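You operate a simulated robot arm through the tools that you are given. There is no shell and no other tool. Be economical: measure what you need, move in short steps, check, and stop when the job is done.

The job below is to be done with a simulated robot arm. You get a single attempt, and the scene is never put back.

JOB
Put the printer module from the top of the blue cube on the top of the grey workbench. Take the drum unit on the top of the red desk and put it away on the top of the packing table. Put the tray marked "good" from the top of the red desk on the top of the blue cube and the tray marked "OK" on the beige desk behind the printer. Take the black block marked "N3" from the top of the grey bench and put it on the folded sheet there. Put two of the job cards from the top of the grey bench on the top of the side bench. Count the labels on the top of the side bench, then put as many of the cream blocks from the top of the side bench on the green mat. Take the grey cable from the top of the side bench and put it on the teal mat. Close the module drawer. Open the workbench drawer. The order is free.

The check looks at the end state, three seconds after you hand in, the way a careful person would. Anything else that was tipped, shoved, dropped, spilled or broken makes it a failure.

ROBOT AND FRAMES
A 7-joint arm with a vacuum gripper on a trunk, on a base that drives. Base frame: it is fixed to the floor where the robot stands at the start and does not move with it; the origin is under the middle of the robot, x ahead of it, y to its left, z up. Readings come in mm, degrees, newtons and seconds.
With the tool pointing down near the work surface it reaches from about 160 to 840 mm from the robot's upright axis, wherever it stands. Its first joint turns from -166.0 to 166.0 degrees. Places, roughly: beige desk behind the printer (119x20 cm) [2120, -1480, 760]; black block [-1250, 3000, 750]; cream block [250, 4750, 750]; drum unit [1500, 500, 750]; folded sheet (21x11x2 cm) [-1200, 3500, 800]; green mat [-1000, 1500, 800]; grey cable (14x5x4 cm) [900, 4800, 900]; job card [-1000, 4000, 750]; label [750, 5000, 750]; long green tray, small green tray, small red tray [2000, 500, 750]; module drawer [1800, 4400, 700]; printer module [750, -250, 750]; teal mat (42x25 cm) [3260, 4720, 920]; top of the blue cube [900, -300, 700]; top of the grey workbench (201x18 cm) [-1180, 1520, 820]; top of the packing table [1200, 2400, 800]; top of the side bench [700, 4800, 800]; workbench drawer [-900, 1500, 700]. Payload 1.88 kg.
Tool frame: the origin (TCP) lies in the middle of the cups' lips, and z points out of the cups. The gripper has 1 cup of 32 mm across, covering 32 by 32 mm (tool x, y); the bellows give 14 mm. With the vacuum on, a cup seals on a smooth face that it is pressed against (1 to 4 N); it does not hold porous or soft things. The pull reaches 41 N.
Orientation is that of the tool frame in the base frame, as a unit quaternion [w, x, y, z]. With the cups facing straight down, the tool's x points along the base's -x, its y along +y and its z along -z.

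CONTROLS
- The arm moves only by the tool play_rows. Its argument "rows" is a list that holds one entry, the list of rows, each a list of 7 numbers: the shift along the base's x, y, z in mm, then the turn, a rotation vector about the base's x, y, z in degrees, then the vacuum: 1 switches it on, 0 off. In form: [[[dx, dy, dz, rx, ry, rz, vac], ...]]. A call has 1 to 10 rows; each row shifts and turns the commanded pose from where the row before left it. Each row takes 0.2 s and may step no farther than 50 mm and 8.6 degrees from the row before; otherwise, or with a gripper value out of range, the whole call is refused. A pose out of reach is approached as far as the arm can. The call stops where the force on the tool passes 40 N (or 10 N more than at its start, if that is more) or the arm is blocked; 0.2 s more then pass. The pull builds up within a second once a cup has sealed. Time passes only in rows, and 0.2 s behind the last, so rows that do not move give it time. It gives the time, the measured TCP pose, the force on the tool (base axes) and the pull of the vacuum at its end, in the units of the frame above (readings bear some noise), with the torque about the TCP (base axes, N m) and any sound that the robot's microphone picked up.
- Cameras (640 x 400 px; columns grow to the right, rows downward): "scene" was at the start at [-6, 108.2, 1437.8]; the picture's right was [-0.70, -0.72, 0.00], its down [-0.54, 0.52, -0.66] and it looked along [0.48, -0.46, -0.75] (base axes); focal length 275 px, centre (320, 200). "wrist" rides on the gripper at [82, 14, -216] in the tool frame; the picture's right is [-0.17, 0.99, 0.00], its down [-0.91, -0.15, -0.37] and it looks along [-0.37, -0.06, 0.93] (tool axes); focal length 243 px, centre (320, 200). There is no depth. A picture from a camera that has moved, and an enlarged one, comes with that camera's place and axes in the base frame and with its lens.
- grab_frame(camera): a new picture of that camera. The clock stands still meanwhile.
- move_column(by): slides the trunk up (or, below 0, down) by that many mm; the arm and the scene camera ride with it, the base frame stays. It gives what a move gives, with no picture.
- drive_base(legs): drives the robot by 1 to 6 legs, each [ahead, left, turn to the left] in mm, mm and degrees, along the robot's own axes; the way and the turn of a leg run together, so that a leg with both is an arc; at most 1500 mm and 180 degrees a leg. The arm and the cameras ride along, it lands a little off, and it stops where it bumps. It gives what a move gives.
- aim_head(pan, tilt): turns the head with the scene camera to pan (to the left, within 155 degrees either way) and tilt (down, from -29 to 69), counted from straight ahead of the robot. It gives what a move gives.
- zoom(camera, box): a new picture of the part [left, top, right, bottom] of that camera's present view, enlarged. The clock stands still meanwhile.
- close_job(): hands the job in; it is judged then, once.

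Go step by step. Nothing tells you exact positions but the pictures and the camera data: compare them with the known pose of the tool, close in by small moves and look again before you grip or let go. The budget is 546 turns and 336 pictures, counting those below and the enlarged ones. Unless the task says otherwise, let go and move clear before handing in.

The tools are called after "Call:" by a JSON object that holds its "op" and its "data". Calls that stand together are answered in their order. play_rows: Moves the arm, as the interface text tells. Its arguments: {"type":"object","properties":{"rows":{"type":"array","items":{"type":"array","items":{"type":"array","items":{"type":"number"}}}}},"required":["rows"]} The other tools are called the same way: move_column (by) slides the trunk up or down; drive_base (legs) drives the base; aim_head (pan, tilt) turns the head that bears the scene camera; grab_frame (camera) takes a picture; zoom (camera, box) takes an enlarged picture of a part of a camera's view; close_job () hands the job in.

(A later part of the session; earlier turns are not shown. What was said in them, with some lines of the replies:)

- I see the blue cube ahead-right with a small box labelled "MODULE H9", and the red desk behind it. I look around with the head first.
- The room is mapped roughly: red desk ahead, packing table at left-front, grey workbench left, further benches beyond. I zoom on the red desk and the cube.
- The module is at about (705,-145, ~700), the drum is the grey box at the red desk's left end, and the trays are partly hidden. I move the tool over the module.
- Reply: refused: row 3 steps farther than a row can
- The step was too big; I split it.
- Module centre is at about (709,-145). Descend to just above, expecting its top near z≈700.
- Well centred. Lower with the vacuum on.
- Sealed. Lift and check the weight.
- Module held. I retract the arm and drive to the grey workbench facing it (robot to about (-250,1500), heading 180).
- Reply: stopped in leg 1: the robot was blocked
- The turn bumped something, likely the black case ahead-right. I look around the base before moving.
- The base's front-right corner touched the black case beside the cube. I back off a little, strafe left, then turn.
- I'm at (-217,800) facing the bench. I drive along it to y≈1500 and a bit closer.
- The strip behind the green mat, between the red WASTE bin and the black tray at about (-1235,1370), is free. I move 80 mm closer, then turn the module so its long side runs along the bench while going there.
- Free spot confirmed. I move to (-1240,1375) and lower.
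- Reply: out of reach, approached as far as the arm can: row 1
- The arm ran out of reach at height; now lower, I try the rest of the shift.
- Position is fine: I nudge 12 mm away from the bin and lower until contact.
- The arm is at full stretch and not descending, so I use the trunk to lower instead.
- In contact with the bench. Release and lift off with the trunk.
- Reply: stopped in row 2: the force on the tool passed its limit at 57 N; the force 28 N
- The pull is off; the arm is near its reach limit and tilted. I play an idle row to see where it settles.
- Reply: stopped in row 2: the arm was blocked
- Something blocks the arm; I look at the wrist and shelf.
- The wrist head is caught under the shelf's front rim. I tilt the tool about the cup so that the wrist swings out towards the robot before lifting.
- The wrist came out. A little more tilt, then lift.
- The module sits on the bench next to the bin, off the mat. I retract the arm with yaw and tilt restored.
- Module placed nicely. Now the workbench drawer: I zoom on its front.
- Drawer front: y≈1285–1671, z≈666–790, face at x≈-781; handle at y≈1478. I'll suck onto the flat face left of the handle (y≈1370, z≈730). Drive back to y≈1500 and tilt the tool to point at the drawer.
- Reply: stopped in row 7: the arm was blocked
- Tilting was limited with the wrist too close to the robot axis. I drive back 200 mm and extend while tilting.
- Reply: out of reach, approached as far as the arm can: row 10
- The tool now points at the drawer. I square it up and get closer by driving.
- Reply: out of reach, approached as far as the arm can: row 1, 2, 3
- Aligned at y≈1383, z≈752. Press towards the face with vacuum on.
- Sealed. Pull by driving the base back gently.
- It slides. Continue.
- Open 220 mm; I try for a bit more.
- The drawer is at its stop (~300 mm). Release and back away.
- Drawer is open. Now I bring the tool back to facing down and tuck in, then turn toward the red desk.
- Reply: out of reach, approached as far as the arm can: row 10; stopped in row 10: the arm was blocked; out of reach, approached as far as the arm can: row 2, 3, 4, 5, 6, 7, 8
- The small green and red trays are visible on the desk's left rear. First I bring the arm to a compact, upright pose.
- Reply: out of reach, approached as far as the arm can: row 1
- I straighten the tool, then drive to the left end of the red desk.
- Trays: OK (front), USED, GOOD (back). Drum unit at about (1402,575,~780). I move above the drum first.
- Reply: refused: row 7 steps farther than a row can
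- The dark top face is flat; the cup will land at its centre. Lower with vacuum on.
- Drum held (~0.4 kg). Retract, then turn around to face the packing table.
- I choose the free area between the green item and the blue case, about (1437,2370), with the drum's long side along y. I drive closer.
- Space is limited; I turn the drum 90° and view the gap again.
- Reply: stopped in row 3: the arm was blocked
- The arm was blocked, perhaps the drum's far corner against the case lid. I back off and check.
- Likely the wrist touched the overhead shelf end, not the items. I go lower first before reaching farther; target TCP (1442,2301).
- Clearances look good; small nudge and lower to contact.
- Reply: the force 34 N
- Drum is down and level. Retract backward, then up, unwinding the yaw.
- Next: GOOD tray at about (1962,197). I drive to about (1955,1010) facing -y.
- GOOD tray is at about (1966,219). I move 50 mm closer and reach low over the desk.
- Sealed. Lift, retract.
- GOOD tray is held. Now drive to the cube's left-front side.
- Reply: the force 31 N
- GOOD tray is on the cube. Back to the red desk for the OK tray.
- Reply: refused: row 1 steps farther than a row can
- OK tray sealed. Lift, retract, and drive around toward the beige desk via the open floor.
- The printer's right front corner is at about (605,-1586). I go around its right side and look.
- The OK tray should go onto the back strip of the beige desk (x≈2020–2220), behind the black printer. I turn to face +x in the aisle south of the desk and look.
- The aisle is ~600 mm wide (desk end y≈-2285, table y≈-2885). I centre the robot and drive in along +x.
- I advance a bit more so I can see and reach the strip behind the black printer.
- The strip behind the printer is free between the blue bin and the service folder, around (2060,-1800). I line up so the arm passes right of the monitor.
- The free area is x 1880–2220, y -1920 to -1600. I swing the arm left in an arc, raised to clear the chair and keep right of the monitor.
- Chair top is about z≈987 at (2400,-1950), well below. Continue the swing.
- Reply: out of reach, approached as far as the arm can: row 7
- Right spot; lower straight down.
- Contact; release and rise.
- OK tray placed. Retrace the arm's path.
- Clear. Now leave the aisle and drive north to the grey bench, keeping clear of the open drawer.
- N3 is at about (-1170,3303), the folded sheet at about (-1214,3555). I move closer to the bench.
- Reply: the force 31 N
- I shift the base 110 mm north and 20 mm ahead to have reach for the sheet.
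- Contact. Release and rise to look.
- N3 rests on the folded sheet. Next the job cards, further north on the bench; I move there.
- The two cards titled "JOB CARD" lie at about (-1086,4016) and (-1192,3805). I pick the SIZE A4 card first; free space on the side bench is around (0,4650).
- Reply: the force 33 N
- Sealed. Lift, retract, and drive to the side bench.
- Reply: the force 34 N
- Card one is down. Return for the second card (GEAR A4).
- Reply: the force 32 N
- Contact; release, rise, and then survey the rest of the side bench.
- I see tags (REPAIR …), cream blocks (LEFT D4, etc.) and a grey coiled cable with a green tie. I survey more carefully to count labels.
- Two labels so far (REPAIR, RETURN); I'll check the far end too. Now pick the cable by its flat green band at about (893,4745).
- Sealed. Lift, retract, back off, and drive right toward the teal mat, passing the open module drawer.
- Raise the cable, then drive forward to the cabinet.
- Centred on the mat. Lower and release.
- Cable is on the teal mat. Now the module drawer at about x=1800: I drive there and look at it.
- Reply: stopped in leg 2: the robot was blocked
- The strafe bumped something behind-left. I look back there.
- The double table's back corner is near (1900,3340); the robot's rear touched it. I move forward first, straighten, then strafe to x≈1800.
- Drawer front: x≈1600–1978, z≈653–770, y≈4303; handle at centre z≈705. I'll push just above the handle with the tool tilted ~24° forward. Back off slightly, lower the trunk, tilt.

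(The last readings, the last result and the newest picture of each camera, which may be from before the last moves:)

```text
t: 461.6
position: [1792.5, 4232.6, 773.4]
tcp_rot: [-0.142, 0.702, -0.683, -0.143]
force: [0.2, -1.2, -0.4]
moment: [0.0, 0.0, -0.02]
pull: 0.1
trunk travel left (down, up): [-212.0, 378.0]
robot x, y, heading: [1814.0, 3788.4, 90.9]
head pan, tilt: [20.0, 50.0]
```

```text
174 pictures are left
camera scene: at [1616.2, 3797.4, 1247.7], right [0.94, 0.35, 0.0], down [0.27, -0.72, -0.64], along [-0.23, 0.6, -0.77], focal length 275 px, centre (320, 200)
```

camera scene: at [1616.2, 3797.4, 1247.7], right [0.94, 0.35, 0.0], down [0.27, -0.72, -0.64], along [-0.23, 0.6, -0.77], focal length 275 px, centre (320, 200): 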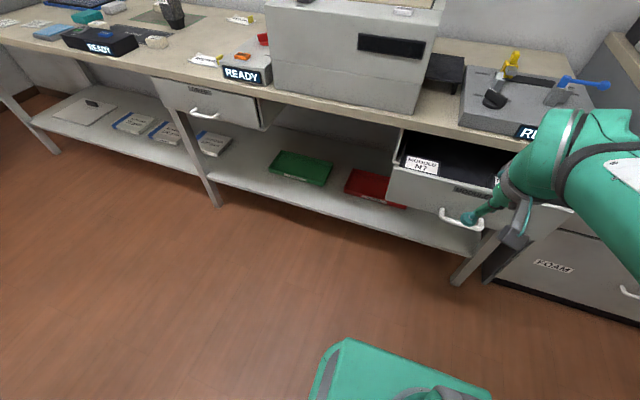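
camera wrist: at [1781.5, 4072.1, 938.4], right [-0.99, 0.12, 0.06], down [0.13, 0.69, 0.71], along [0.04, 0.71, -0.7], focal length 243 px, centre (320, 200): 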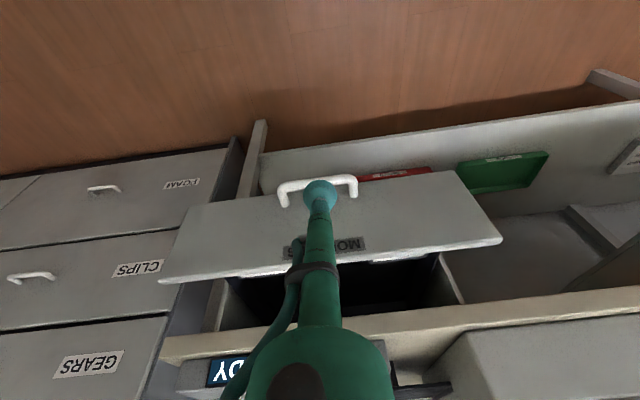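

I raise 12 mm to be above the handle and push forward with the base in steps.

Call:
{"op": "play_rows", "data": {"rows": [[[0, 0, 12, 0, 0, 0, 0]]]}}

Call:
{"op": "drive_base", "data": {"legs": [[60, 0, 0]]}}

Call:
{"op": "grab_frame", "data": {"camera": "wrist"}}

```text
t: 462.0
position: [1790.9, 4232.9, 784.8]
tcp_rot: [-0.142, 0.702, -0.683, -0.142]
force: [0.1, -0.6, 0.4]
moment: [0.02, -0.01, 0.02]
pull: 0.2
trunk travel left (down, up): [-212.0, 378.0]
robot x, y, heading: [1811.6, 3783.3, 90.9]
head pan, tilt: [20.0, 50.0]
```

```text
t: 462.9
position: [1791.7, 4294.6, 785.2]
tcp_rot: [-0.141, 0.702, -0.683, -0.142]
force: [-0.1, 0.0, 0.6]
moment: [0.03, 0.0, -0.01]
pull: 0.1
trunk travel left (down, up): [-212.0, 378.0]
robot x, y, heading: [1809.4, 3847.6, 90.7]
head pan, tilt: [20.0, 50.0]
```

```text
173 pictures are left
camera wrist: at [1781.0, 4134.2, 950.8], right [-0.99, 0.12, 0.06], down [0.13, 0.7, 0.71], along [0.05, 0.71, -0.71], focal length 243 px, centre (320, 200)
```

wrist: 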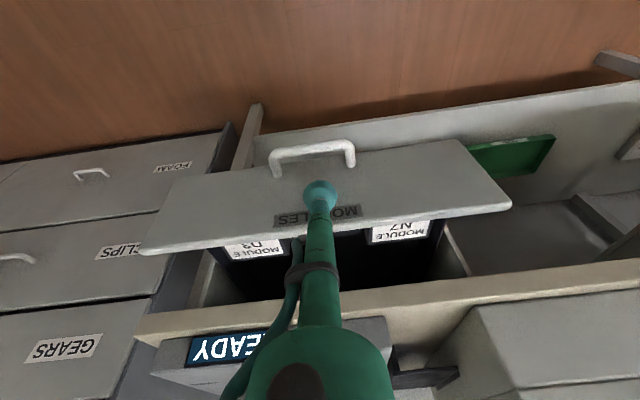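

Triangulating again: the handle is at z≈697, y≈4303; the face at y≈4346 with top z≈778. I lower 40 mm so as to push solidly on the face.

Call:
{"op": "play_rows", "data": {"rows": [[[0, 0, -20, 0, 0, 0, 0], [0, 0, -18, 0, 0, 0, 0]]]}}

Call:
{"op": "drive_base", "data": {"legs": [[50, 0, 0]]}}

Call:
{"op": "grab_frame", "data": {"camera": "wrist"}}

```text
t: 463.5
position: [1790.8, 4294.1, 749.0]
tcp_rot: [-0.142, 0.702, -0.683, -0.144]
force: [-0.3, 0.0, 0.0]
moment: [-0.01, 0.02, -0.01]
pull: 0.0
trunk travel left (down, up): [-212.0, 378.0]
robot x, y, heading: [1803.9, 3850.8, 90.9]
head pan, tilt: [20.0, 50.0]
```

```text
t: 464.5
position: [1790.4, 4345.4, 748.5]
tcp_rot: [-0.142, 0.703, -0.682, -0.144]
force: [-0.2, 0.2, 0.5]
moment: [-0.02, 0.0, 0.01]
pull: 0.0
trunk travel left (down, up): [-212.0, 378.0]
robot x, y, heading: [1807.1, 3899.1, 90.7]
head pan, tilt: [20.0, 50.0]
```

```text
172 pictures are left
camera wrist: at [1779.7, 4184.8, 914.0], right [-0.99, 0.12, 0.06], down [0.13, 0.7, 0.71], along [0.04, 0.71, -0.71], focal length 243 px, centre (320, 200)
```

wrist: 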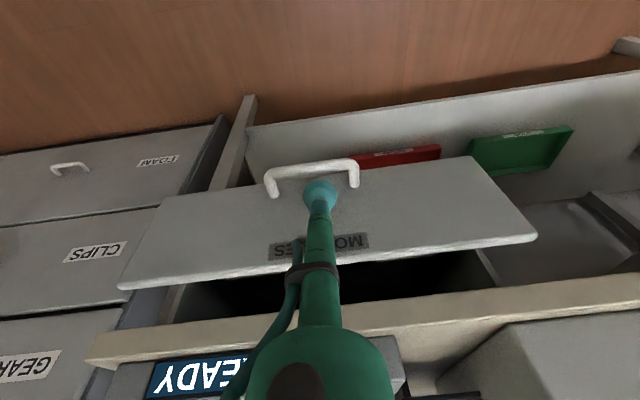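

Call:
{"op": "drive_base", "data": {"legs": [[40, 0, 0]]}}

Call:
{"op": "grab_frame", "data": {"camera": "wrist"}}

Call:
{"op": "zoom", "data": {"camera": "scene", "box": [360, 100, 600, 300]}}

```text
t: 465.3
position: [1789.5, 4385.0, 748.8]
tcp_rot: [-0.142, 0.703, -0.682, -0.144]
force: [0.4, -0.1, 0.8]
moment: [-0.02, 0.0, 0.02]
pull: 0.0
trunk travel left (down, up): [-212.0, 378.0]
robot x, y, heading: [1802.0, 3936.7, 90.6]
head pan, tilt: [20.0, 50.0]
```

```text
171 pictures are left
camera wrist: at [1779.4, 4225.8, 914.1], right [-0.99, 0.12, 0.06], down [0.13, 0.7, 0.71], along [0.05, 0.71, -0.71], focal length 243 px, centre (320, 200)
```

wrist: 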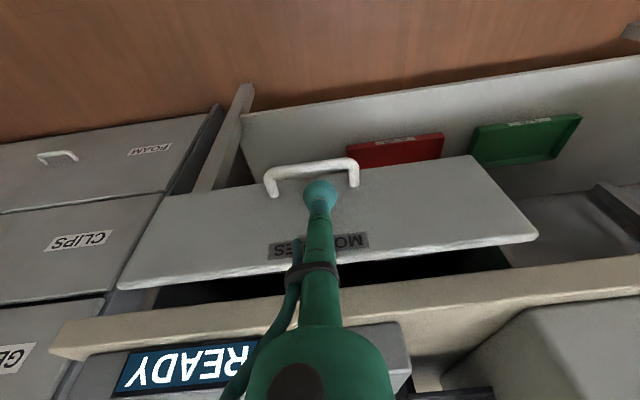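

```text
2.00 times, centred on (480, 200) of scene
camera zoom: at [1614.1, 3949.6, 1247.7], right [0.94, 0.35, 0.0], down [0.27, -0.72, -0.64], along [-0.23, 0.6, -0.77], focal length 550 px, centre (0, 200)
```

zoom: 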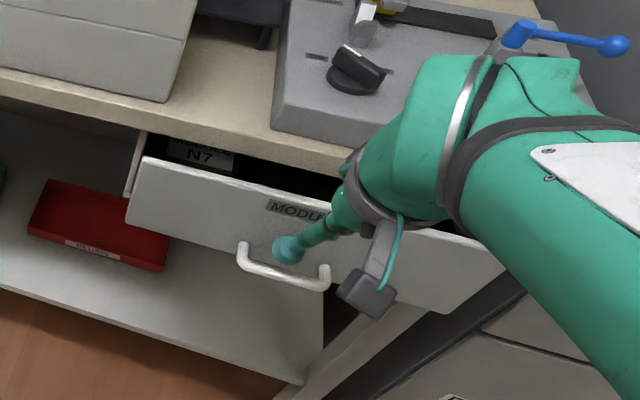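

The drawer moves with the tool. Continue in small steps.

Call:
{"op": "drive_base", "data": {"legs": [[25, 0, 0]]}}

Call:
{"op": "drive_base", "data": {"legs": [[15, 0, 0]]}}

Call:
{"op": "grab_frame", "data": {"camera": "wrist"}}

Call:
{"op": "zoom", "data": {"camera": "scene", "box": [360, 100, 600, 300]}}

```text
t: 466.1
position: [1789.6, 4410.0, 749.3]
tcp_rot: [-0.142, 0.702, -0.682, -0.144]
force: [0.4, -0.6, 0.0]
moment: [-0.04, 0.0, -0.03]
pull: 0.0
trunk travel left (down, up): [-212.0, 378.0]
robot x, y, heading: [1805.7, 3964.8, 91.0]
head pan, tilt: [20.0, 50.0]
```

```text
t: 466.9
position: [1788.9, 4426.5, 748.6]
tcp_rot: [-0.142, 0.703, -0.682, -0.143]
force: [-1.1, -0.5, -0.1]
moment: [0.03, -0.02, 0.0]
pull: 0.2
trunk travel left (down, up): [-212.0, 378.0]
robot x, y, heading: [1802.9, 3982.1, 90.6]
head pan, tilt: [20.0, 50.0]
```

```text
169 pictures are left
camera wrist: at [1779.0, 4266.3, 914.1], right [-0.99, 0.13, 0.06], down [0.13, 0.7, 0.71], along [0.05, 0.71, -0.71], focal length 243 px, centre (320, 200)
```

wrist: 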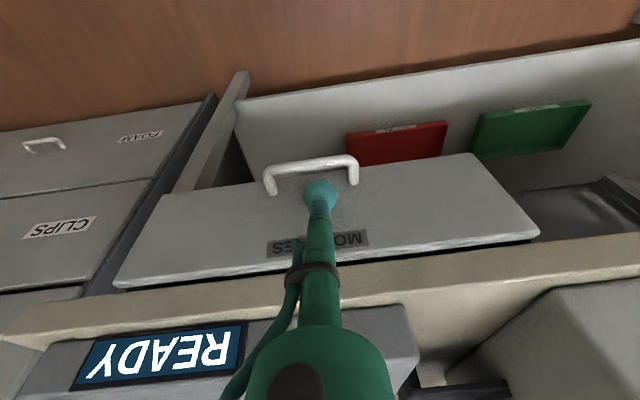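

```text
2.00 times, centred on (480, 200) of scene
camera zoom: at [1613.6, 3990.2, 1247.7], right [0.94, 0.35, 0.0], down [0.27, -0.72, -0.64], along [-0.23, 0.6, -0.77], focal length 550 px, centre (0, 200)
```

zoom: 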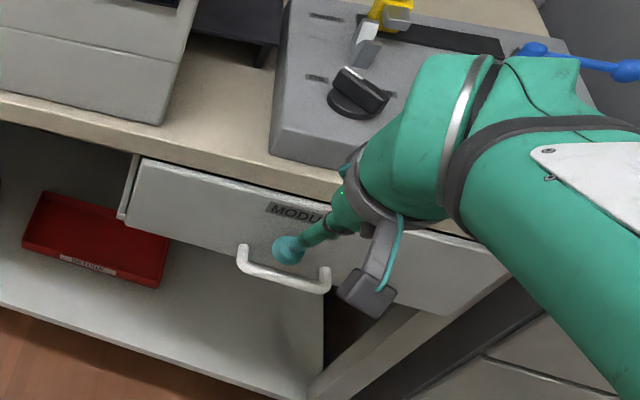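

Call:
{"op": "drive_base", "data": {"legs": [[10, 0, 0]]}}

Call:
{"op": "drive_base", "data": {"legs": [[8, 0, 0]]}}

Call:
{"op": "drive_base", "data": {"legs": [[8, 0, 0]]}}

Call:
{"op": "grab_frame", "data": {"camera": "wrist"}}

```text
t: 467.7
position: [1788.8, 4434.9, 748.8]
tcp_rot: [-0.142, 0.702, -0.682, -0.144]
force: [-0.5, 0.4, -0.6]
moment: [-0.03, -0.02, 0.03]
pull: 0.1
trunk travel left (down, up): [-212.0, 378.0]
robot x, y, heading: [1803.3, 3992.3, 90.9]
head pan, tilt: [20.0, 50.0]
```

```text
t: 468.4
position: [1789.0, 4441.4, 747.8]
tcp_rot: [-0.141, 0.703, -0.683, -0.142]
force: [-0.1, -18.0, -3.6]
moment: [0.13, 0.04, -0.03]
pull: 0.0
trunk travel left (down, up): [-212.0, 378.0]
robot x, y, heading: [1801.5, 4001.8, 90.7]
head pan, tilt: [20.0, 50.0]
```

```text
t: 469.4
position: [1788.6, 4444.1, 742.7]
tcp_rot: [-0.133, 0.702, -0.686, -0.136]
force: [1.1, -7.2, 2.8]
moment: [0.12, 0.03, 0.0]
pull: 0.1
trunk travel left (down, up): [-212.0, 378.0]
robot x, y, heading: [1809.1, 4004.3, 90.8]
head pan, tilt: [20.0, 50.0]
stopped in leg 1: the force on the tool passed its limit at 41 N (the readings are from after the stop); the commanded pose is now the measured one
```

```text
167 pictures are left
camera wrist: at [1778.1, 4288.1, 910.6], right [-0.99, 0.13, 0.06], down [0.14, 0.71, 0.69], along [0.05, 0.69, -0.72], focal length 243 px, centre (320, 200)
```

wrist: 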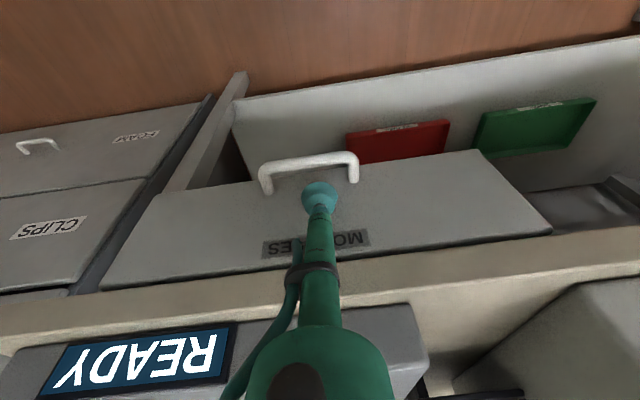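

The drawer hit its closed stop (41 N). Back away and verify.

Call:
{"op": "drive_base", "data": {"legs": [[-150, 0, 0]]}}

Call:
{"op": "play_rows", "data": {"rows": [[[0, 0, 30, -8, 0, 0, 0], [0, 0, 30, -8, 0, 0, 0], [0, 0, 30, -7, 0, 0, 0]]]}}

Call:
{"op": "move_column", "data": {"by": 200}}

Call:
{"op": "grab_frame", "data": {"camera": "scene"}}

```text
t: 470.8
position: [1790.1, 4296.4, 741.3]
tcp_rot: [-0.133, 0.703, -0.685, -0.136]
force: [-0.1, 0.6, -0.5]
moment: [-0.02, -0.01, 0.02]
pull: 0.0
trunk travel left (down, up): [-212.0, 378.0]
robot x, y, heading: [1810.1, 3857.0, 90.8]
head pan, tilt: [20.0, 50.0]
```

```text
t: 471.6
position: [1789.1, 4294.8, 830.4]
tcp_rot: [0.009, 0.715, -0.699, 0.003]
force: [-0.1, 0.4, 0.6]
moment: [0.05, -0.01, 0.02]
pull: 0.0
trunk travel left (down, up): [-212.0, 378.0]
robot x, y, heading: [1807.7, 3855.1, 90.8]
head pan, tilt: [20.0, 50.0]
```

```text
t: 473.8
position: [1789.3, 4295.3, 1030.5]
tcp_rot: [0.01, 0.715, -0.699, 0.003]
force: [0.0, -0.4, 0.4]
moment: [-0.02, 0.03, 0.0]
pull: 0.0
trunk travel left (down, up): [-412.0, 178.0]
robot x, y, heading: [1809.3, 3859.1, 90.6]
head pan, tilt: [20.0, 50.0]
```

```text
166 pictures are left
camera scene: at [1615.3, 3866.7, 1447.6], right [0.93, 0.35, 0.0], down [0.27, -0.72, -0.64], along [-0.23, 0.6, -0.77], focal length 275 px, centre (320, 200)
```

scene: 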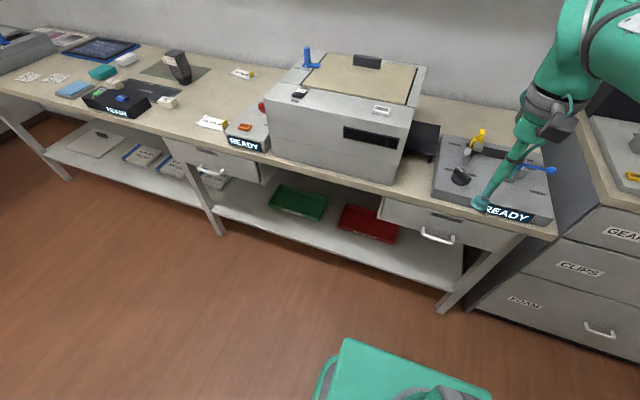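

The module drawer is closed. Check the bench once more for labels.

Call:
{"op": "zoom", "data": {"camera": "scene", "box": [0, 20, 320, 180]}}

Call:
{"op": "aim_head", "data": {"pan": -5, "tilt": 35}}

Call:
{"op": "zoom", "data": {"camera": "scene", "box": [120, 80, 440, 280]}}

```text
2.00 times, centred on (160, 100) of scene
camera zoom: at [1615.3, 3866.7, 1447.6], right [0.93, 0.35, 0.0], down [0.27, -0.72, -0.64], along [-0.23, 0.6, -0.77], focal length 550 px, centre (640, 400)
```

zoom: 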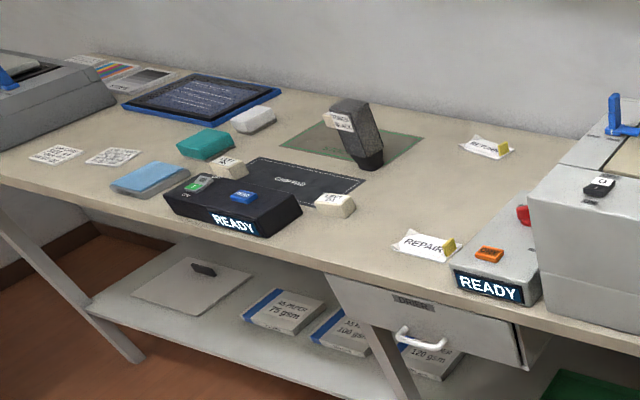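

```text
t: 474.7
position: [1788.4, 4294.6, 1029.4]
tcp_rot: [0.009, 0.715, -0.699, 0.003]
force: [0.1, -0.2, 0.4]
moment: [-0.03, -0.02, 0.0]
pull: 0.0
trunk travel left (down, up): [-412.0, 178.0]
robot x, y, heading: [1807.4, 3857.5, 90.6]
head pan, tilt: [-5.0, 35.0]
```

```text
2.00 times, centred on (280, 180) of scene
camera zoom: at [1649.1, 3882.5, 1469.3], right [1.0, -0.07, 0.0], down [-0.04, -0.57, -0.82], along [0.06, 0.82, -0.57], focal length 550 px, centre (400, 240)
```

zoom: 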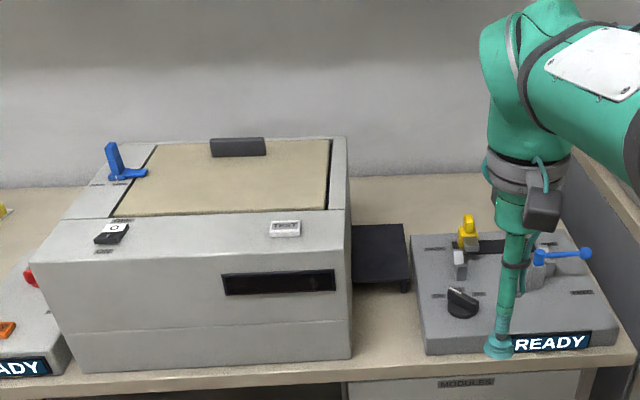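

Exactly two labels (REPAIR, RETURN), so two cream blocks go to the green mat. I drive back to the cream blocks.

Call:
{"op": "drive_base", "data": {"legs": [[0, 1230, 0], [120, 0, -0.6]]}}

Call:
{"op": "grab_frame", "data": {"camera": "wrist"}}

```text
t: 481.8
position: [547.3, 4391.8, 1030.0]
tcp_rot: [0.009, 0.716, -0.698, 0.003]
force: [-0.2, -1.2, 0.4]
moment: [0.0, -0.02, -0.02]
pull: 0.0
trunk travel left (down, up): [-412.0, 178.0]
robot x, y, heading: [567.2, 3956.6, 91.0]
head pan, tilt: [-5.0, 35.0]
```

```text
163 pictures are left
camera wrist: at [537.6, 4314.0, 1247.0], right [-0.99, 0.14, 0.01], down [0.13, 0.92, 0.36], along [0.04, 0.35, -0.93], focal length 243 px, centre (320, 200)
```

wrist: 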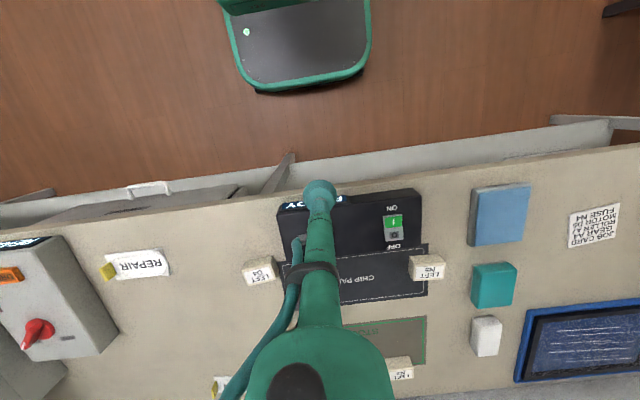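

Call:
{"op": "play_rows", "data": {"rows": [[[28, 38, -10, 0, 0, 0, 0], [28, 38, -15, 0, 0, 0, 0], [28, 38, -15, 0, 0, 0, 0], [28, 38, -15, 0, 0, 0, 0], [29, 36, -15, 0, 0, 0, 0]]]}}

Call:
{"op": "grab_frame", "data": {"camera": "wrist"}}

```text
t: 483.0
position: [688.2, 4577.5, 959.5]
tcp_rot: [0.009, 0.716, -0.698, 0.002]
force: [-0.1, -0.2, -0.8]
moment: [0.06, 0.0, -0.01]
pull: 0.0
trunk travel left (down, up): [-412.0, 178.0]
robot x, y, heading: [568.7, 3949.7, 91.1]
head pan, tilt: [-5.0, 35.0]
```

```text
162 pictures are left
camera wrist: at [678.7, 4499.6, 1176.5], right [-0.99, 0.14, 0.01], down [0.13, 0.92, 0.36], along [0.04, 0.36, -0.93], focal length 243 px, centre (320, 200)
```

wrist: 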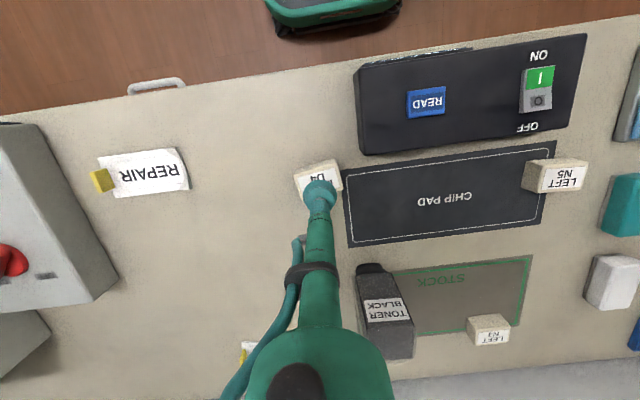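

Call:
{"op": "play_rows", "data": {"rows": [[[1, 9, -40, 0, 0, 0, 0], [0, 0, -20, 0, 0, 0, 0]]]}}

Call:
{"op": "zoom", "data": {"camera": "wrist", "box": [220, 100, 420, 225]}}

```text
t: 483.6
position: [691.3, 4583.5, 897.8]
tcp_rot: [0.01, 0.716, -0.698, 0.003]
force: [0.5, -0.3, -0.4]
moment: [0.02, 0.04, 0.01]
pull: 0.0
trunk travel left (down, up): [-412.0, 178.0]
robot x, y, heading: [570.3, 3954.3, 91.2]
head pan, tilt: [-5.0, 35.0]
```

```text
3.20 times, centred on (320, 162) of wrist
camera zoom: at [680.3, 4507.0, 1114.6], right [-0.99, 0.14, 0.01], down [0.13, 0.92, 0.36], along [0.04, 0.35, -0.93], focal length 776 px, centre (320, 320)
```

zoom: 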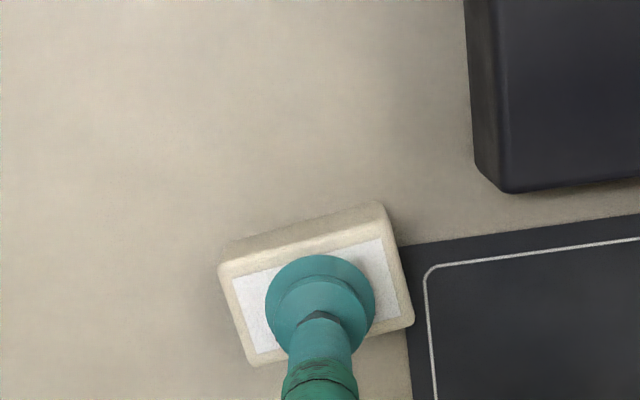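

Call:
{"op": "play_rows", "data": {"rows": [[[-1, 8, -12, 0, 0, 0, 1], [0, 0, -8, 0, 0, 0, 1], [0, 0, -5, 0, 0, 0, 1], [0, 0, -4, 0, 0, 0, 1], [0, 0, 0, 0, 0, 0, 1]]]}}

```text
t: 484.8
position: [688.1, 4595.0, 870.8]
tcp_rot: [0.01, 0.716, -0.698, 0.003]
force: [0.1, -0.7, -0.3]
moment: [0.03, 0.01, 0.01]
pull: 40.8
trunk travel left (down, up): [-412.0, 178.0]
robot x, y, heading: [566.9, 3950.2, 90.6]
head pan, tilt: [-5.0, 35.0]
```

Held. Lift, retract, and drive to the green mat (standing north of the open drawer).

Call:
{"op": "play_rows", "data": {"rows": [[[0, 0, 15, 0, 0, 0, 1], [0, 0, 45, 0, 0, 0, 1], [-10, -20, 40, 0, 0, 0, 1], [-20, -35, 25, 0, 0, 0, 1], [-25, -40, 10, 0, 0, 0, 1], [-25, -40, 0, 0, 0, 0, 1], [-25, -40, 0, 0, 0, 0, 1], [-20, -25, 0, 0, 0, 0, 1]]]}}

Call:
{"op": "drive_base", "data": {"legs": [[0, 620, 0], [0, 0, 89], [0, 1475, 0], [0, 500, 0]]}}

Call:
{"op": "aim_head", "data": {"pan": 25, "tilt": 40}}

Call:
{"op": "grab_frame", "data": {"camera": "scene"}}

```text
t: 486.6
position: [559.3, 4394.8, 1007.4]
tcp_rot: [0.009, 0.716, -0.698, 0.003]
force: [0.3, 0.8, -0.9]
moment: [-0.01, 0.02, -0.01]
pull: 40.4
trunk travel left (down, up): [-412.0, 178.0]
robot x, y, heading: [567.9, 3953.8, 91.1]
head pan, tilt: [-5.0, 35.0]
```

```text
t: 503.1
position: [-538.8, 2013.2, 1006.3]
tcp_rot: [0.004, 1.0, -0.007, 0.009]
force: [0.2, -0.6, -0.4]
moment: [0.03, -0.04, 0.03]
pull: 40.7
trunk travel left (down, up): [-412.0, 178.0]
robot x, y, heading: [-99.0, 1998.6, 178.4]
head pan, tilt: [-5.0, 35.0]
```

```text
t: 504.1
position: [-537.3, 2012.7, 1005.9]
tcp_rot: [0.005, 1.0, -0.008, 0.008]
force: [0.6, -0.1, -0.2]
moment: [-0.03, 0.0, -0.02]
pull: 41.0
trunk travel left (down, up): [-412.0, 178.0]
robot x, y, heading: [-96.0, 2002.1, 178.8]
head pan, tilt: [25.0, 40.0]
```

```text
160 pictures are left
camera scene: at [-121.9, 1801.9, 1461.8], right [-0.4, 0.92, 0.0], down [0.59, 0.26, -0.77], along [-0.7, -0.31, -0.64], focal length 275 px, centre (320, 200)
```

scene: 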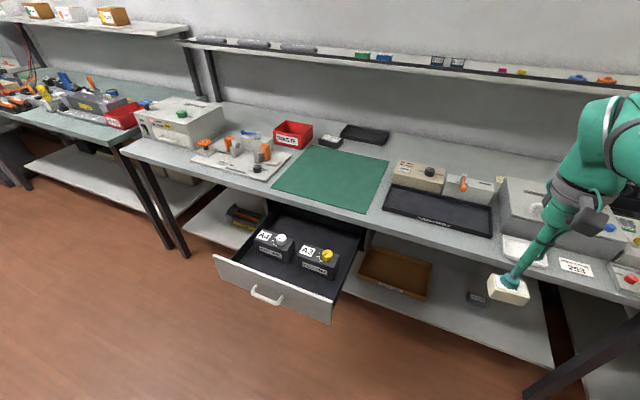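

Call:
{"op": "drive_base", "data": {"legs": [[340, 0, 1.3]]}}

Call:
{"op": "play_rows", "data": {"rows": [[[-12, -47, 0, 0, 0, 0, 1], [-12, -47, 0, 0, 0, 0, 1], [-12, -47, 0, 0, 0, 0, 1], [-12, -47, 0, 0, 0, 0, 1], [-12, -47, 0, 0, 0, 0, 1], [-12, -47, 0, 0, 0, 0, 1], [-12, -47, 0, 0, 0, 0, 1], [-12, -47, 0, 0, 0, 0, 1]]]}}

Call:
{"op": "grab_frame", "data": {"camera": "wrist"}}

```text
t: 506.3
position: [-880.4, 2003.6, 1006.5]
tcp_rot: [0.004, 1.0, 0.006, 0.009]
force: [-0.1, -0.1, -0.4]
moment: [-0.03, -0.01, 0.02]
pull: 40.8
trunk travel left (down, up): [-412.0, 178.0]
robot x, y, heading: [-445.8, 2003.9, -180.0]
head pan, tilt: [25.0, 40.0]
```

```text
t: 508.1
position: [-979.0, 1628.0, 1003.3]
tcp_rot: [0.005, 1.0, 0.005, 0.008]
force: [-0.8, 0.1, -0.5]
moment: [-0.05, 0.04, -0.01]
pull: 40.2
trunk travel left (down, up): [-412.0, 178.0]
robot x, y, heading: [-439.1, 2007.3, -179.6]
head pan, tilt: [25.0, 40.0]
```

```text
159 pictures are left
camera wrist: at [-901.2, 1618.5, 1221.2], right [-0.15, -0.99, 0.01], down [-0.92, 0.15, 0.36], along [-0.35, 0.05, -0.93], focal length 243 px, centre (320, 200)
```

wrist: 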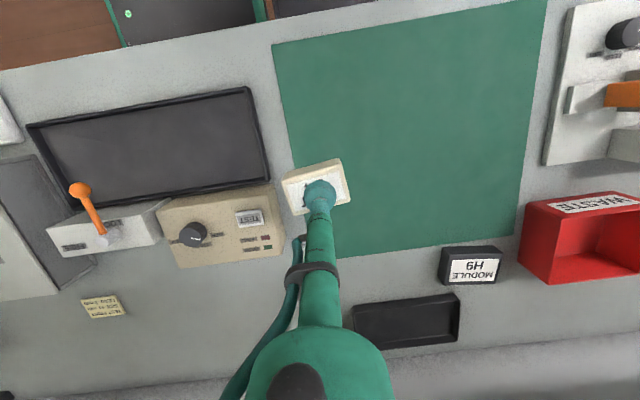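

Call:
{"op": "play_rows", "data": {"rows": [[[-8, -42, -20, 0, 0, 0, 1], [-8, -40, -25, 0, 0, 0, 1], [0, 0, -45, 0, 0, 0, 1], [0, 0, -35, 0, 0, 0, 1]]]}}

Call:
{"op": "grab_frame", "data": {"camera": "wrist"}}

```text
t: 509.1
position: [-993.9, 1546.2, 879.8]
tcp_rot: [0.004, 1.0, 0.006, 0.007]
force: [0.4, 0.2, 0.2]
moment: [0.01, 0.0, 0.01]
pull: 40.4
trunk travel left (down, up): [-412.0, 178.0]
robot x, y, heading: [-446.2, 2005.2, -179.8]
head pan, tilt: [25.0, 40.0]
```

```text
158 pictures are left
camera wrist: at [-915.0, 1536.5, 1097.1], right [-0.15, -0.99, 0.01], down [-0.92, 0.15, 0.36], along [-0.35, 0.05, -0.93], focal length 243 px, centre (320, 200)
```

wrist: 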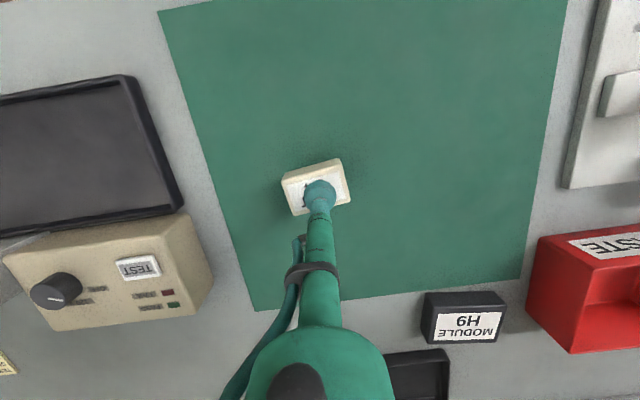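

Call:
{"op": "play_rows", "data": {"rows": [[[0, 0, -15, 0, 0, 0, 1], [0, 0, -6, 0, 0, 0, 1], [0, 0, -4, 0, 0, 0, 1]]]}}

```text
t: 509.9
position: [-994.4, 1545.3, 855.9]
tcp_rot: [0.004, 1.0, 0.006, 0.008]
force: [-0.2, -0.8, 0.0]
moment: [-0.01, -0.02, -0.01]
pull: 40.8
trunk travel left (down, up): [-412.0, 178.0]
robot x, y, heading: [-440.5, 2002.7, -179.7]
head pan, tilt: [25.0, 40.0]
```

Call:
{"op": "play_rows", "data": {"rows": [[[0, 0, -4, 0, 0, 0, 1], [0, 0, -3, 0, 0, 0, 1]]]}}

```text
t: 510.5
position: [-993.8, 1545.4, 853.0]
tcp_rot: [0.008, 1.0, 0.005, 0.006]
force: [2.5, 0.6, 12.3]
moment: [0.25, 0.14, -0.04]
pull: 40.7
trunk travel left (down, up): [-412.0, 178.0]
robot x, y, heading: [-439.9, 2005.0, -179.9]
head pan, tilt: [25.0, 40.0]
```

Contact. Release, rise, and retract.

Call:
{"op": "play_rows", "data": {"rows": [[[0, 0, 0, 0, 0, 0, 0], [0, 0, 0, 0, 0, 0, 0], [0, 0, 0, 0, 0, 0, 0], [0, 0, 0, 0, 0, 0, 0], [0, 0, 15, 0, 0, 0, 0], [0, 0, 45, 0, 0, 0, 0], [0, 0, 45, 0, 0, 0, 0], [8, 42, 20, 0, 0, 0, 0], [12, 45, 10, 0, 0, 0, 0], [12, 45, 10, 0, 0, 0, 0]]]}}

Call:
{"op": "grab_frame", "data": {"camera": "wrist"}}

Call:
{"op": "play_rows", "data": {"rows": [[[12, 47, 0, 0, 0, 0, 0], [12, 47, 0, 0, 0, 0, 0], [12, 47, 0, 0, 0, 0, 0], [12, 47, 0, 0, 0, 0, 0], [12, 47, 0, 0, 0, 0, 0], [12, 47, 0, 0, 0, 0, 0], [12, 40, 0, 0, 0, 0, 0]]]}}

```text
t: 512.7
position: [-960.4, 1675.5, 993.2]
tcp_rot: [0.004, 1.0, 0.005, 0.009]
force: [0.0, -0.6, -0.3]
moment: [0.05, -0.01, -0.01]
pull: 0.1
trunk travel left (down, up): [-412.0, 178.0]
robot x, y, heading: [-442.7, 2003.1, -179.7]
head pan, tilt: [25.0, 40.0]
```

```text
157 pictures are left
camera wrist: at [-883.1, 1667.0, 1210.9], right [-0.15, -0.99, 0.01], down [-0.92, 0.14, 0.36], along [-0.35, 0.05, -0.93], focal length 243 px, centre (320, 200)
```

wrist: 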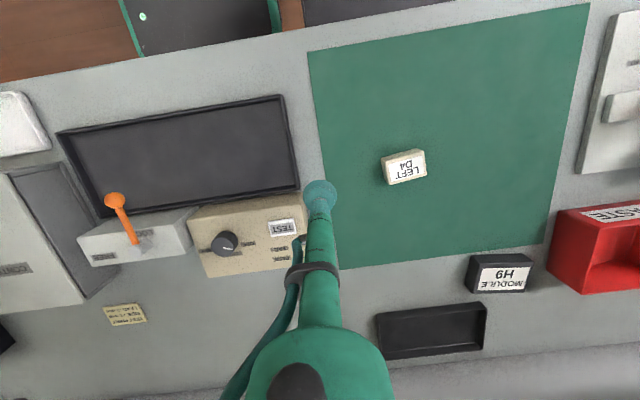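

```text
t: 514.3
position: [-879.5, 1998.0, 993.3]
tcp_rot: [0.004, 1.0, 0.007, 0.009]
force: [-0.4, 0.2, -0.1]
moment: [0.03, -0.02, -0.01]
pull: 0.1
trunk travel left (down, up): [-412.0, 178.0]
robot x, y, heading: [-442.9, 2007.4, -179.7]
head pan, tilt: [25.0, 40.0]
```

Block one is on the mat. Go back for the second block (LEFT N5).

Call:
{"op": "drive_base", "data": {"legs": [[-350, 0, 0], [0, -1475, 0], [0, -470, 0], [0, 0, -90], [0, -480, 0]]}}

Call:
{"op": "grab_frame", "data": {"camera": "wrist"}}

```text
t: 532.2
position: [437.6, 4357.3, 994.0]
tcp_rot: [-0.009, -0.688, 0.726, -0.003]
force: [-0.2, 0.4, -0.5]
moment: [-0.02, 0.0, 0.01]
pull: 0.0
trunk travel left (down, up): [-412.0, 178.0]
robot x, y, heading: [420.2, 3919.3, 86.6]
head pan, tilt: [25.0, 40.0]
```

```text
156 pictures are left
camera wrist: at [420.8, 4281.1, 1209.9], right [-0.98, 0.22, 0.01], down [0.21, 0.91, 0.36], along [0.07, 0.35, -0.93], focal length 243 px, centre (320, 200)
```

wrist: 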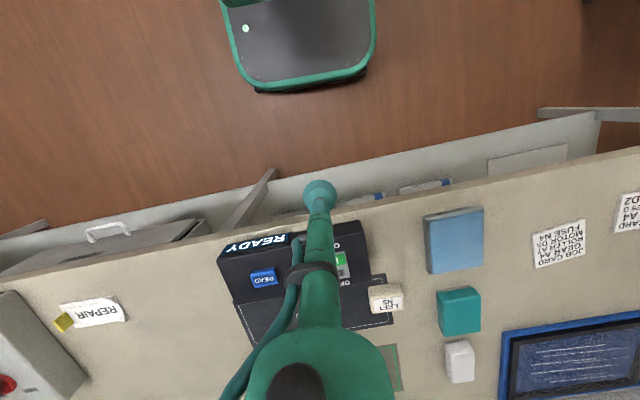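

Call:
{"op": "play_rows", "data": {"rows": [[[-11, 44, 0, 0, 0, 0, 0], [-11, 44, -8, 0, 0, 0, 0], [-11, 44, -8, 0, 0, 0, 0], [-11, 44, -8, 0, 0, 0, 0], [-11, 44, -8, 0, 0, 0, 0], [-10, 44, -8, 0, 0, 0, 0]]]}}

Call:
{"op": "grab_frame", "data": {"camera": "wrist"}}

```text
t: 533.6
position: [372.1, 4620.0, 954.3]
tcp_rot: [-0.009, -0.687, 0.726, -0.002]
force: [0.7, -0.6, 0.3]
moment: [0.04, 0.04, 0.01]
pull: 0.0
trunk travel left (down, up): [-412.0, 178.0]
robot x, y, heading: [412.5, 3918.9, 86.9]
head pan, tilt: [25.0, 40.0]
```

```text
155 pictures are left
camera wrist: at [356.0, 4543.7, 1170.1], right [-0.98, 0.22, 0.01], down [0.21, 0.91, 0.36], along [0.07, 0.35, -0.93], focal length 243 px, centre (320, 200)
```

wrist: 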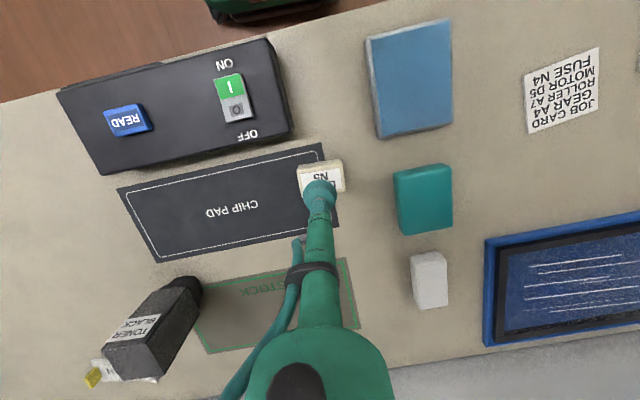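

Call:
{"op": "play_rows", "data": {"rows": [[[0, 4, -40, 0, 0, 0, 0], [0, 0, -17, 0, 0, 0, 0]]]}}

Call:
{"op": "zoom", "data": {"camera": "wrist", "box": [220, 100, 420, 225]}}

```text
t: 534.2
position: [372.6, 4625.4, 896.0]
tcp_rot: [-0.01, -0.687, 0.726, -0.003]
force: [0.3, 0.2, 0.4]
moment: [0.02, -0.02, -0.01]
pull: 0.1
trunk travel left (down, up): [-412.0, 178.0]
robot x, y, heading: [413.9, 3923.1, 86.4]
head pan, tilt: [25.0, 40.0]
```

```text
3.20 times, centred on (320, 162) of wrist
camera zoom: at [355.7, 4549.1, 1113.3], right [-0.98, 0.22, 0.01], down [0.21, 0.91, 0.36], along [0.07, 0.35, -0.93], focal length 776 px, centre (320, 320)
```

zoom: 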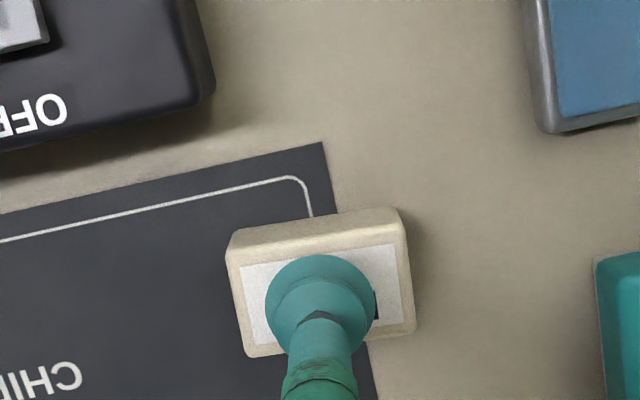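

Call:
{"op": "play_rows", "data": {"rows": [[[-2, 7, -10, 0, 0, 0, 1], [0, 0, -8, 0, 0, 0, 1], [0, 0, -5, 0, 0, 0, 1], [0, 0, -4, 0, 0, 0, 1], [0, 0, 0, 0, 0, 0, 1]]]}}

```text
t: 535.4
position: [369.8, 4631.5, 871.2]
tcp_rot: [-0.008, -0.688, 0.726, -0.003]
force: [-0.7, -0.3, 3.4]
moment: [0.1, -0.14, 0.02]
pull: 41.0
trunk travel left (down, up): [-412.0, 178.0]
robot x, y, heading: [416.9, 3921.0, 86.5]
head pan, tilt: [25.0, 40.0]
```

Call:
{"op": "play_rows", "data": {"rows": [[[0, 0, 15, 0, 0, 0, 1], [0, 0, 45, 0, 0, 0, 1], [5, -20, 40, 0, 0, 0, 1], [10, -42, 20, 0, 0, 0, 1], [10, -45, 10, 0, 0, 0, 1], [10, -45, 0, 0, 0, 0, 1], [10, -45, 0, 0, 0, 0, 1], [15, -45, 0, 0, 0, 0, 1], [10, -30, 0, 0, 0, 0, 1]]]}}

Call:
{"op": "drive_base", "data": {"legs": [[0, 480, 0], [0, 0, 93.4], [0, 1475, 0], [0, 470, 0]]}}

Call:
{"op": "grab_frame", "data": {"camera": "scene"}}

```text
t: 537.4
position: [441.0, 4358.2, 999.4]
tcp_rot: [-0.01, -0.688, 0.726, -0.004]
force: [0.6, -0.3, -0.2]
moment: [-0.01, -0.01, 0.0]
pull: 40.3
trunk travel left (down, up): [-412.0, 178.0]
robot x, y, heading: [415.7, 3919.9, 86.4]
head pan, tilt: [25.0, 40.0]
```

```text
t: 553.5
position: [-536.0, 2003.4, 998.6]
tcp_rot: [0.004, 1.0, 0.001, 0.009]
force: [-0.1, 0.4, 0.1]
moment: [-0.01, 0.05, -0.01]
pull: 40.8
trunk travel left (down, up): [-412.0, 178.0]
robot x, y, heading: [-97.6, 2004.7, 179.5]
head pan, tilt: [25.0, 40.0]
```

```text
153 pictures are left
camera scene: at [-118.1, 1803.6, 1461.9], right [-0.42, 0.91, 0.0], down [0.58, 0.27, -0.77], along [-0.7, -0.32, -0.64], focal length 275 px, centre (320, 200)
```

scene: 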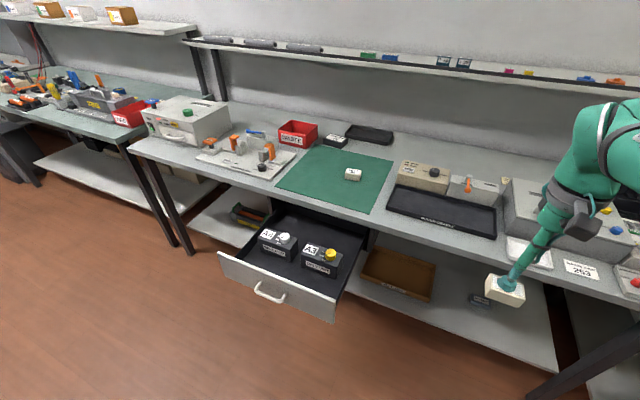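

Call:
{"op": "drive_base", "data": {"legs": [[340, 0, 0.5]]}}

Call:
{"op": "play_rows", "data": {"rows": [[[-2, -46, 0, 0, 0, 0, 1], [-2, -46, 0, 0, 0, 0, 1], [-2, -46, 0, 0, 0, 0, 1], [-2, -46, 0, 0, 0, 0, 1], [-2, -46, 0, 0, 0, 0, 1], [-2, -46, 0, 0, 0, 0, 1], [-2, -46, -10, 0, 0, 0, 1], [-2, -46, -15, 0, 0, 0, 1], [0, -40, -20, 0, 0, 0, 1], [0, 0, -40, 0, 0, 0, 1]]]}}

Call:
{"op": "grab_frame", "data": {"camera": "wrist"}}

```text
t: 555.7
position: [-870.8, 2002.8, 999.7]
tcp_rot: [0.005, 1.0, 0.004, 0.009]
force: [0.0, 0.2, -0.7]
moment: [0.0, 0.02, -0.03]
pull: 40.8
trunk travel left (down, up): [-412.0, 178.0]
robot x, y, heading: [-435.5, 2006.7, 179.8]
head pan, tilt: [25.0, 40.0]
```

```text
t: 557.9
position: [-885.6, 1593.2, 914.3]
tcp_rot: [0.004, 1.0, 0.004, 0.009]
force: [0.3, -0.3, -1.2]
moment: [0.01, 0.04, -0.02]
pull: 40.7
trunk travel left (down, up): [-412.0, 178.0]
robot x, y, heading: [-431.9, 2003.0, 180.0]
head pan, tilt: [25.0, 40.0]
```

```text
152 pictures are left
camera wrist: at [-807.9, 1583.7, 1130.4], right [-0.16, -0.99, 0.01], down [-0.92, 0.15, 0.36], along [-0.35, 0.05, -0.93], focal length 243 px, centre (320, 200)
```

wrist: 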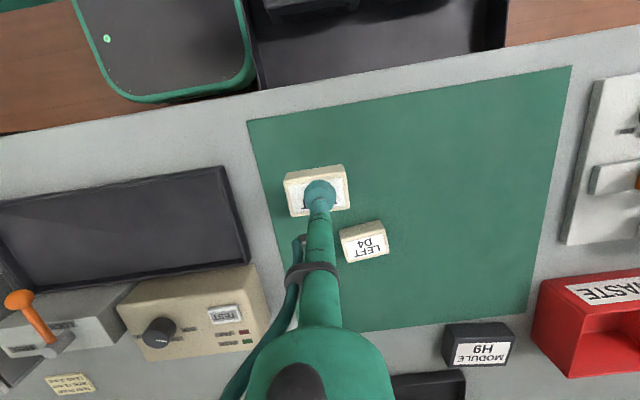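

Call:
{"op": "play_rows", "data": {"rows": [[[0, -20, -25, 0, 0, 0, 1], [0, 0, -25, 0, 0, 0, 1], [0, 0, -7, 0, 0, 0, 1], [0, 0, -3, 0, 0, 0, 1]]]}}

```text
t: 558.9
position: [-885.9, 1574.4, 853.8]
tcp_rot: [0.006, 1.0, 0.004, 0.009]
force: [0.7, 0.6, -0.2]
moment: [0.0, -0.02, 0.03]
pull: 40.6
trunk travel left (down, up): [-412.0, 178.0]
robot x, y, heading: [-432.4, 2005.6, 179.9]
head pan, tilt: [25.0, 40.0]
```

Call:
{"op": "play_rows", "data": {"rows": [[[0, 0, -4, 0, 0, 0, 1], [0, 0, -2, 0, 0, 0, 1]]]}}

```text
t: 559.5
position: [-887.4, 1574.3, 851.5]
tcp_rot: [0.007, 1.0, 0.004, 0.006]
force: [5.8, 3.4, 26.7]
moment: [0.24, 0.17, -0.07]
pull: 40.5
trunk travel left (down, up): [-412.0, 178.0]
robot x, y, heading: [-436.3, 2003.1, 180.2]
head pan, tilt: [25.0, 40.0]
```

Call:
{"op": "play_rows", "data": {"rows": [[[0, 0, 2, 0, 0, 0, 0], [0, 0, 0, 0, 0, 0, 0], [0, 0, 0, 0, 0, 0, 0], [0, 0, 0, 0, 0, 0, 0], [0, 0, 15, 0, 0, 0, 0], [0, 0, 45, 0, 0, 0, 0], [0, 20, 40, 0, 0, 0, 0], [0, 45, 15, 0, 0, 0, 0], [0, 46, 10, 0, 0, 0, 0], [0, 46, 0, 0, 0, 0, 0]]]}}

Call:
{"op": "play_rows", "data": {"rows": [[[0, 46, 0, 0, 0, 0, 0], [0, 46, 0, 0, 0, 0, 0], [0, 46, 0, 0, 0, 0, 0], [0, 46, 0, 0, 0, 0, 0], [0, 46, 0, 0, 0, 0, 0], [0, 40, 0, 0, 0, 0, 0]]]}}

Call:
{"op": "drive_base", "data": {"legs": [[-340, 0, 0]]}}

Call:
{"op": "grab_frame", "data": {"camera": "scene"}}

Call:
{"op": "zoom", "data": {"camera": "scene", "box": [200, 110, 440, 330]}}

```text
t: 561.7
position: [-886.8, 1730.7, 974.7]
tcp_rot: [0.004, 1.0, 0.004, 0.009]
force: [-0.2, -0.4, -1.1]
moment: [0.02, 0.03, -0.02]
pull: 0.1
trunk travel left (down, up): [-412.0, 178.0]
robot x, y, heading: [-435.9, 2004.2, -179.7]
head pan, tilt: [25.0, 40.0]
```

```text
t: 563.1
position: [-884.6, 2001.3, 973.5]
tcp_rot: [0.004, 1.0, 0.004, 0.009]
force: [-0.7, -0.2, 0.1]
moment: [0.03, 0.01, 0.0]
pull: 0.0
trunk travel left (down, up): [-412.0, 178.0]
robot x, y, heading: [-431.6, 2010.4, -180.1]
head pan, tilt: [25.0, 40.0]
```

```text
t: 565.3
position: [-547.2, 1999.5, 974.1]
tcp_rot: [0.004, 1.0, 0.007, 0.009]
force: [0.5, 0.0, -0.2]
moment: [-0.01, 0.01, -0.01]
pull: 0.1
trunk travel left (down, up): [-412.0, 178.0]
robot x, y, heading: [-94.9, 2001.2, -179.7]
head pan, tilt: [25.0, 40.0]
```

```text
151 pictures are left
camera scene: at [-113.2, 1805.1, 1461.8], right [-0.43, 0.9, 0.0], down [0.58, 0.27, -0.77], along [-0.69, -0.33, -0.64], focal length 275 px, centre (320, 200)
```

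scene: 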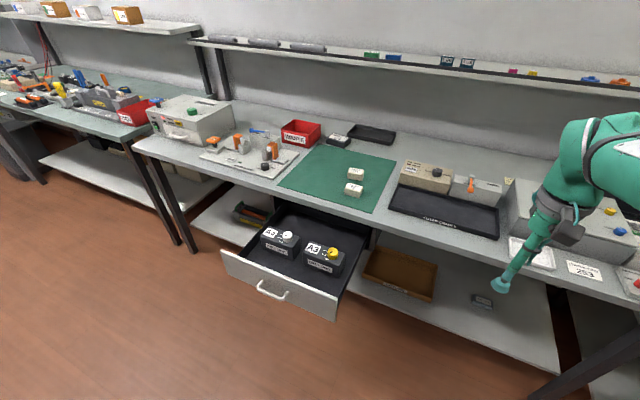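

```text
1.82 times, centred on (320, 220) of scene
camera zoom: at [-113.2, 1805.1, 1461.8], right [-0.43, 0.9, 0.0], down [0.58, 0.27, -0.77], along [-0.69, -0.33, -0.64], focal length 500 px, centre (320, 164)
```

zoom: 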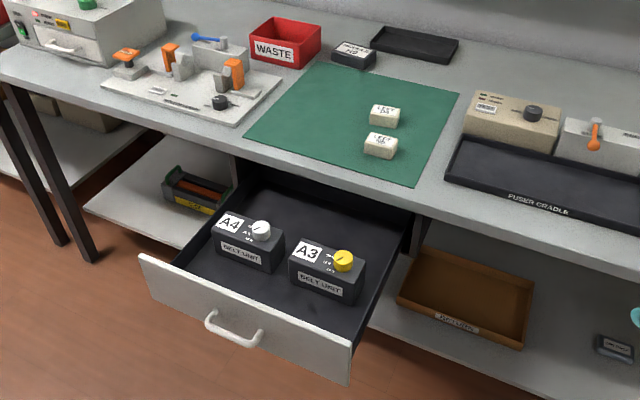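

Everything in the job is done and the arm is clear: module, drum, both trays, N3, two job cards, two blocks, cable and both drawers are in place. I hand in.

Call:
{"op": "close_job", "data": {}}

```text
The job is handed in.
```

The job is handed in, with every item done:

- **Printer module:** the H9 module is on the grey workbench, beside the WASTE bin.
- **Drum unit:** it is on the packing table, between the green item and the blue case.
- **Trays:** GOOD is on the blue cube. OK is on the beige desk, behind the black printer.
- **Black block N3:** it is on the folded sheet.
- **Job cards:** the SIZE A4 and GEAR A4 cards are on the side bench.
- **Cream blocks:** I counted two labels (REPAIR and RETURN), so blocks D4 and N5 are on the green mat.
- **Grey cable:** it is on the teal mat.
- **Drawers:** the module drawer is closed and the workbench drawer is open.

There were four unplanned contacts on the way. I looked around after each and saw nothing moved:

- The base touched the black case beside the cube.
- The wrist caught under the grey workbench shelf.
- The arm was stopped over the packing table, probably by the overhead shelf.
- The base bumped the corner of the packing table.
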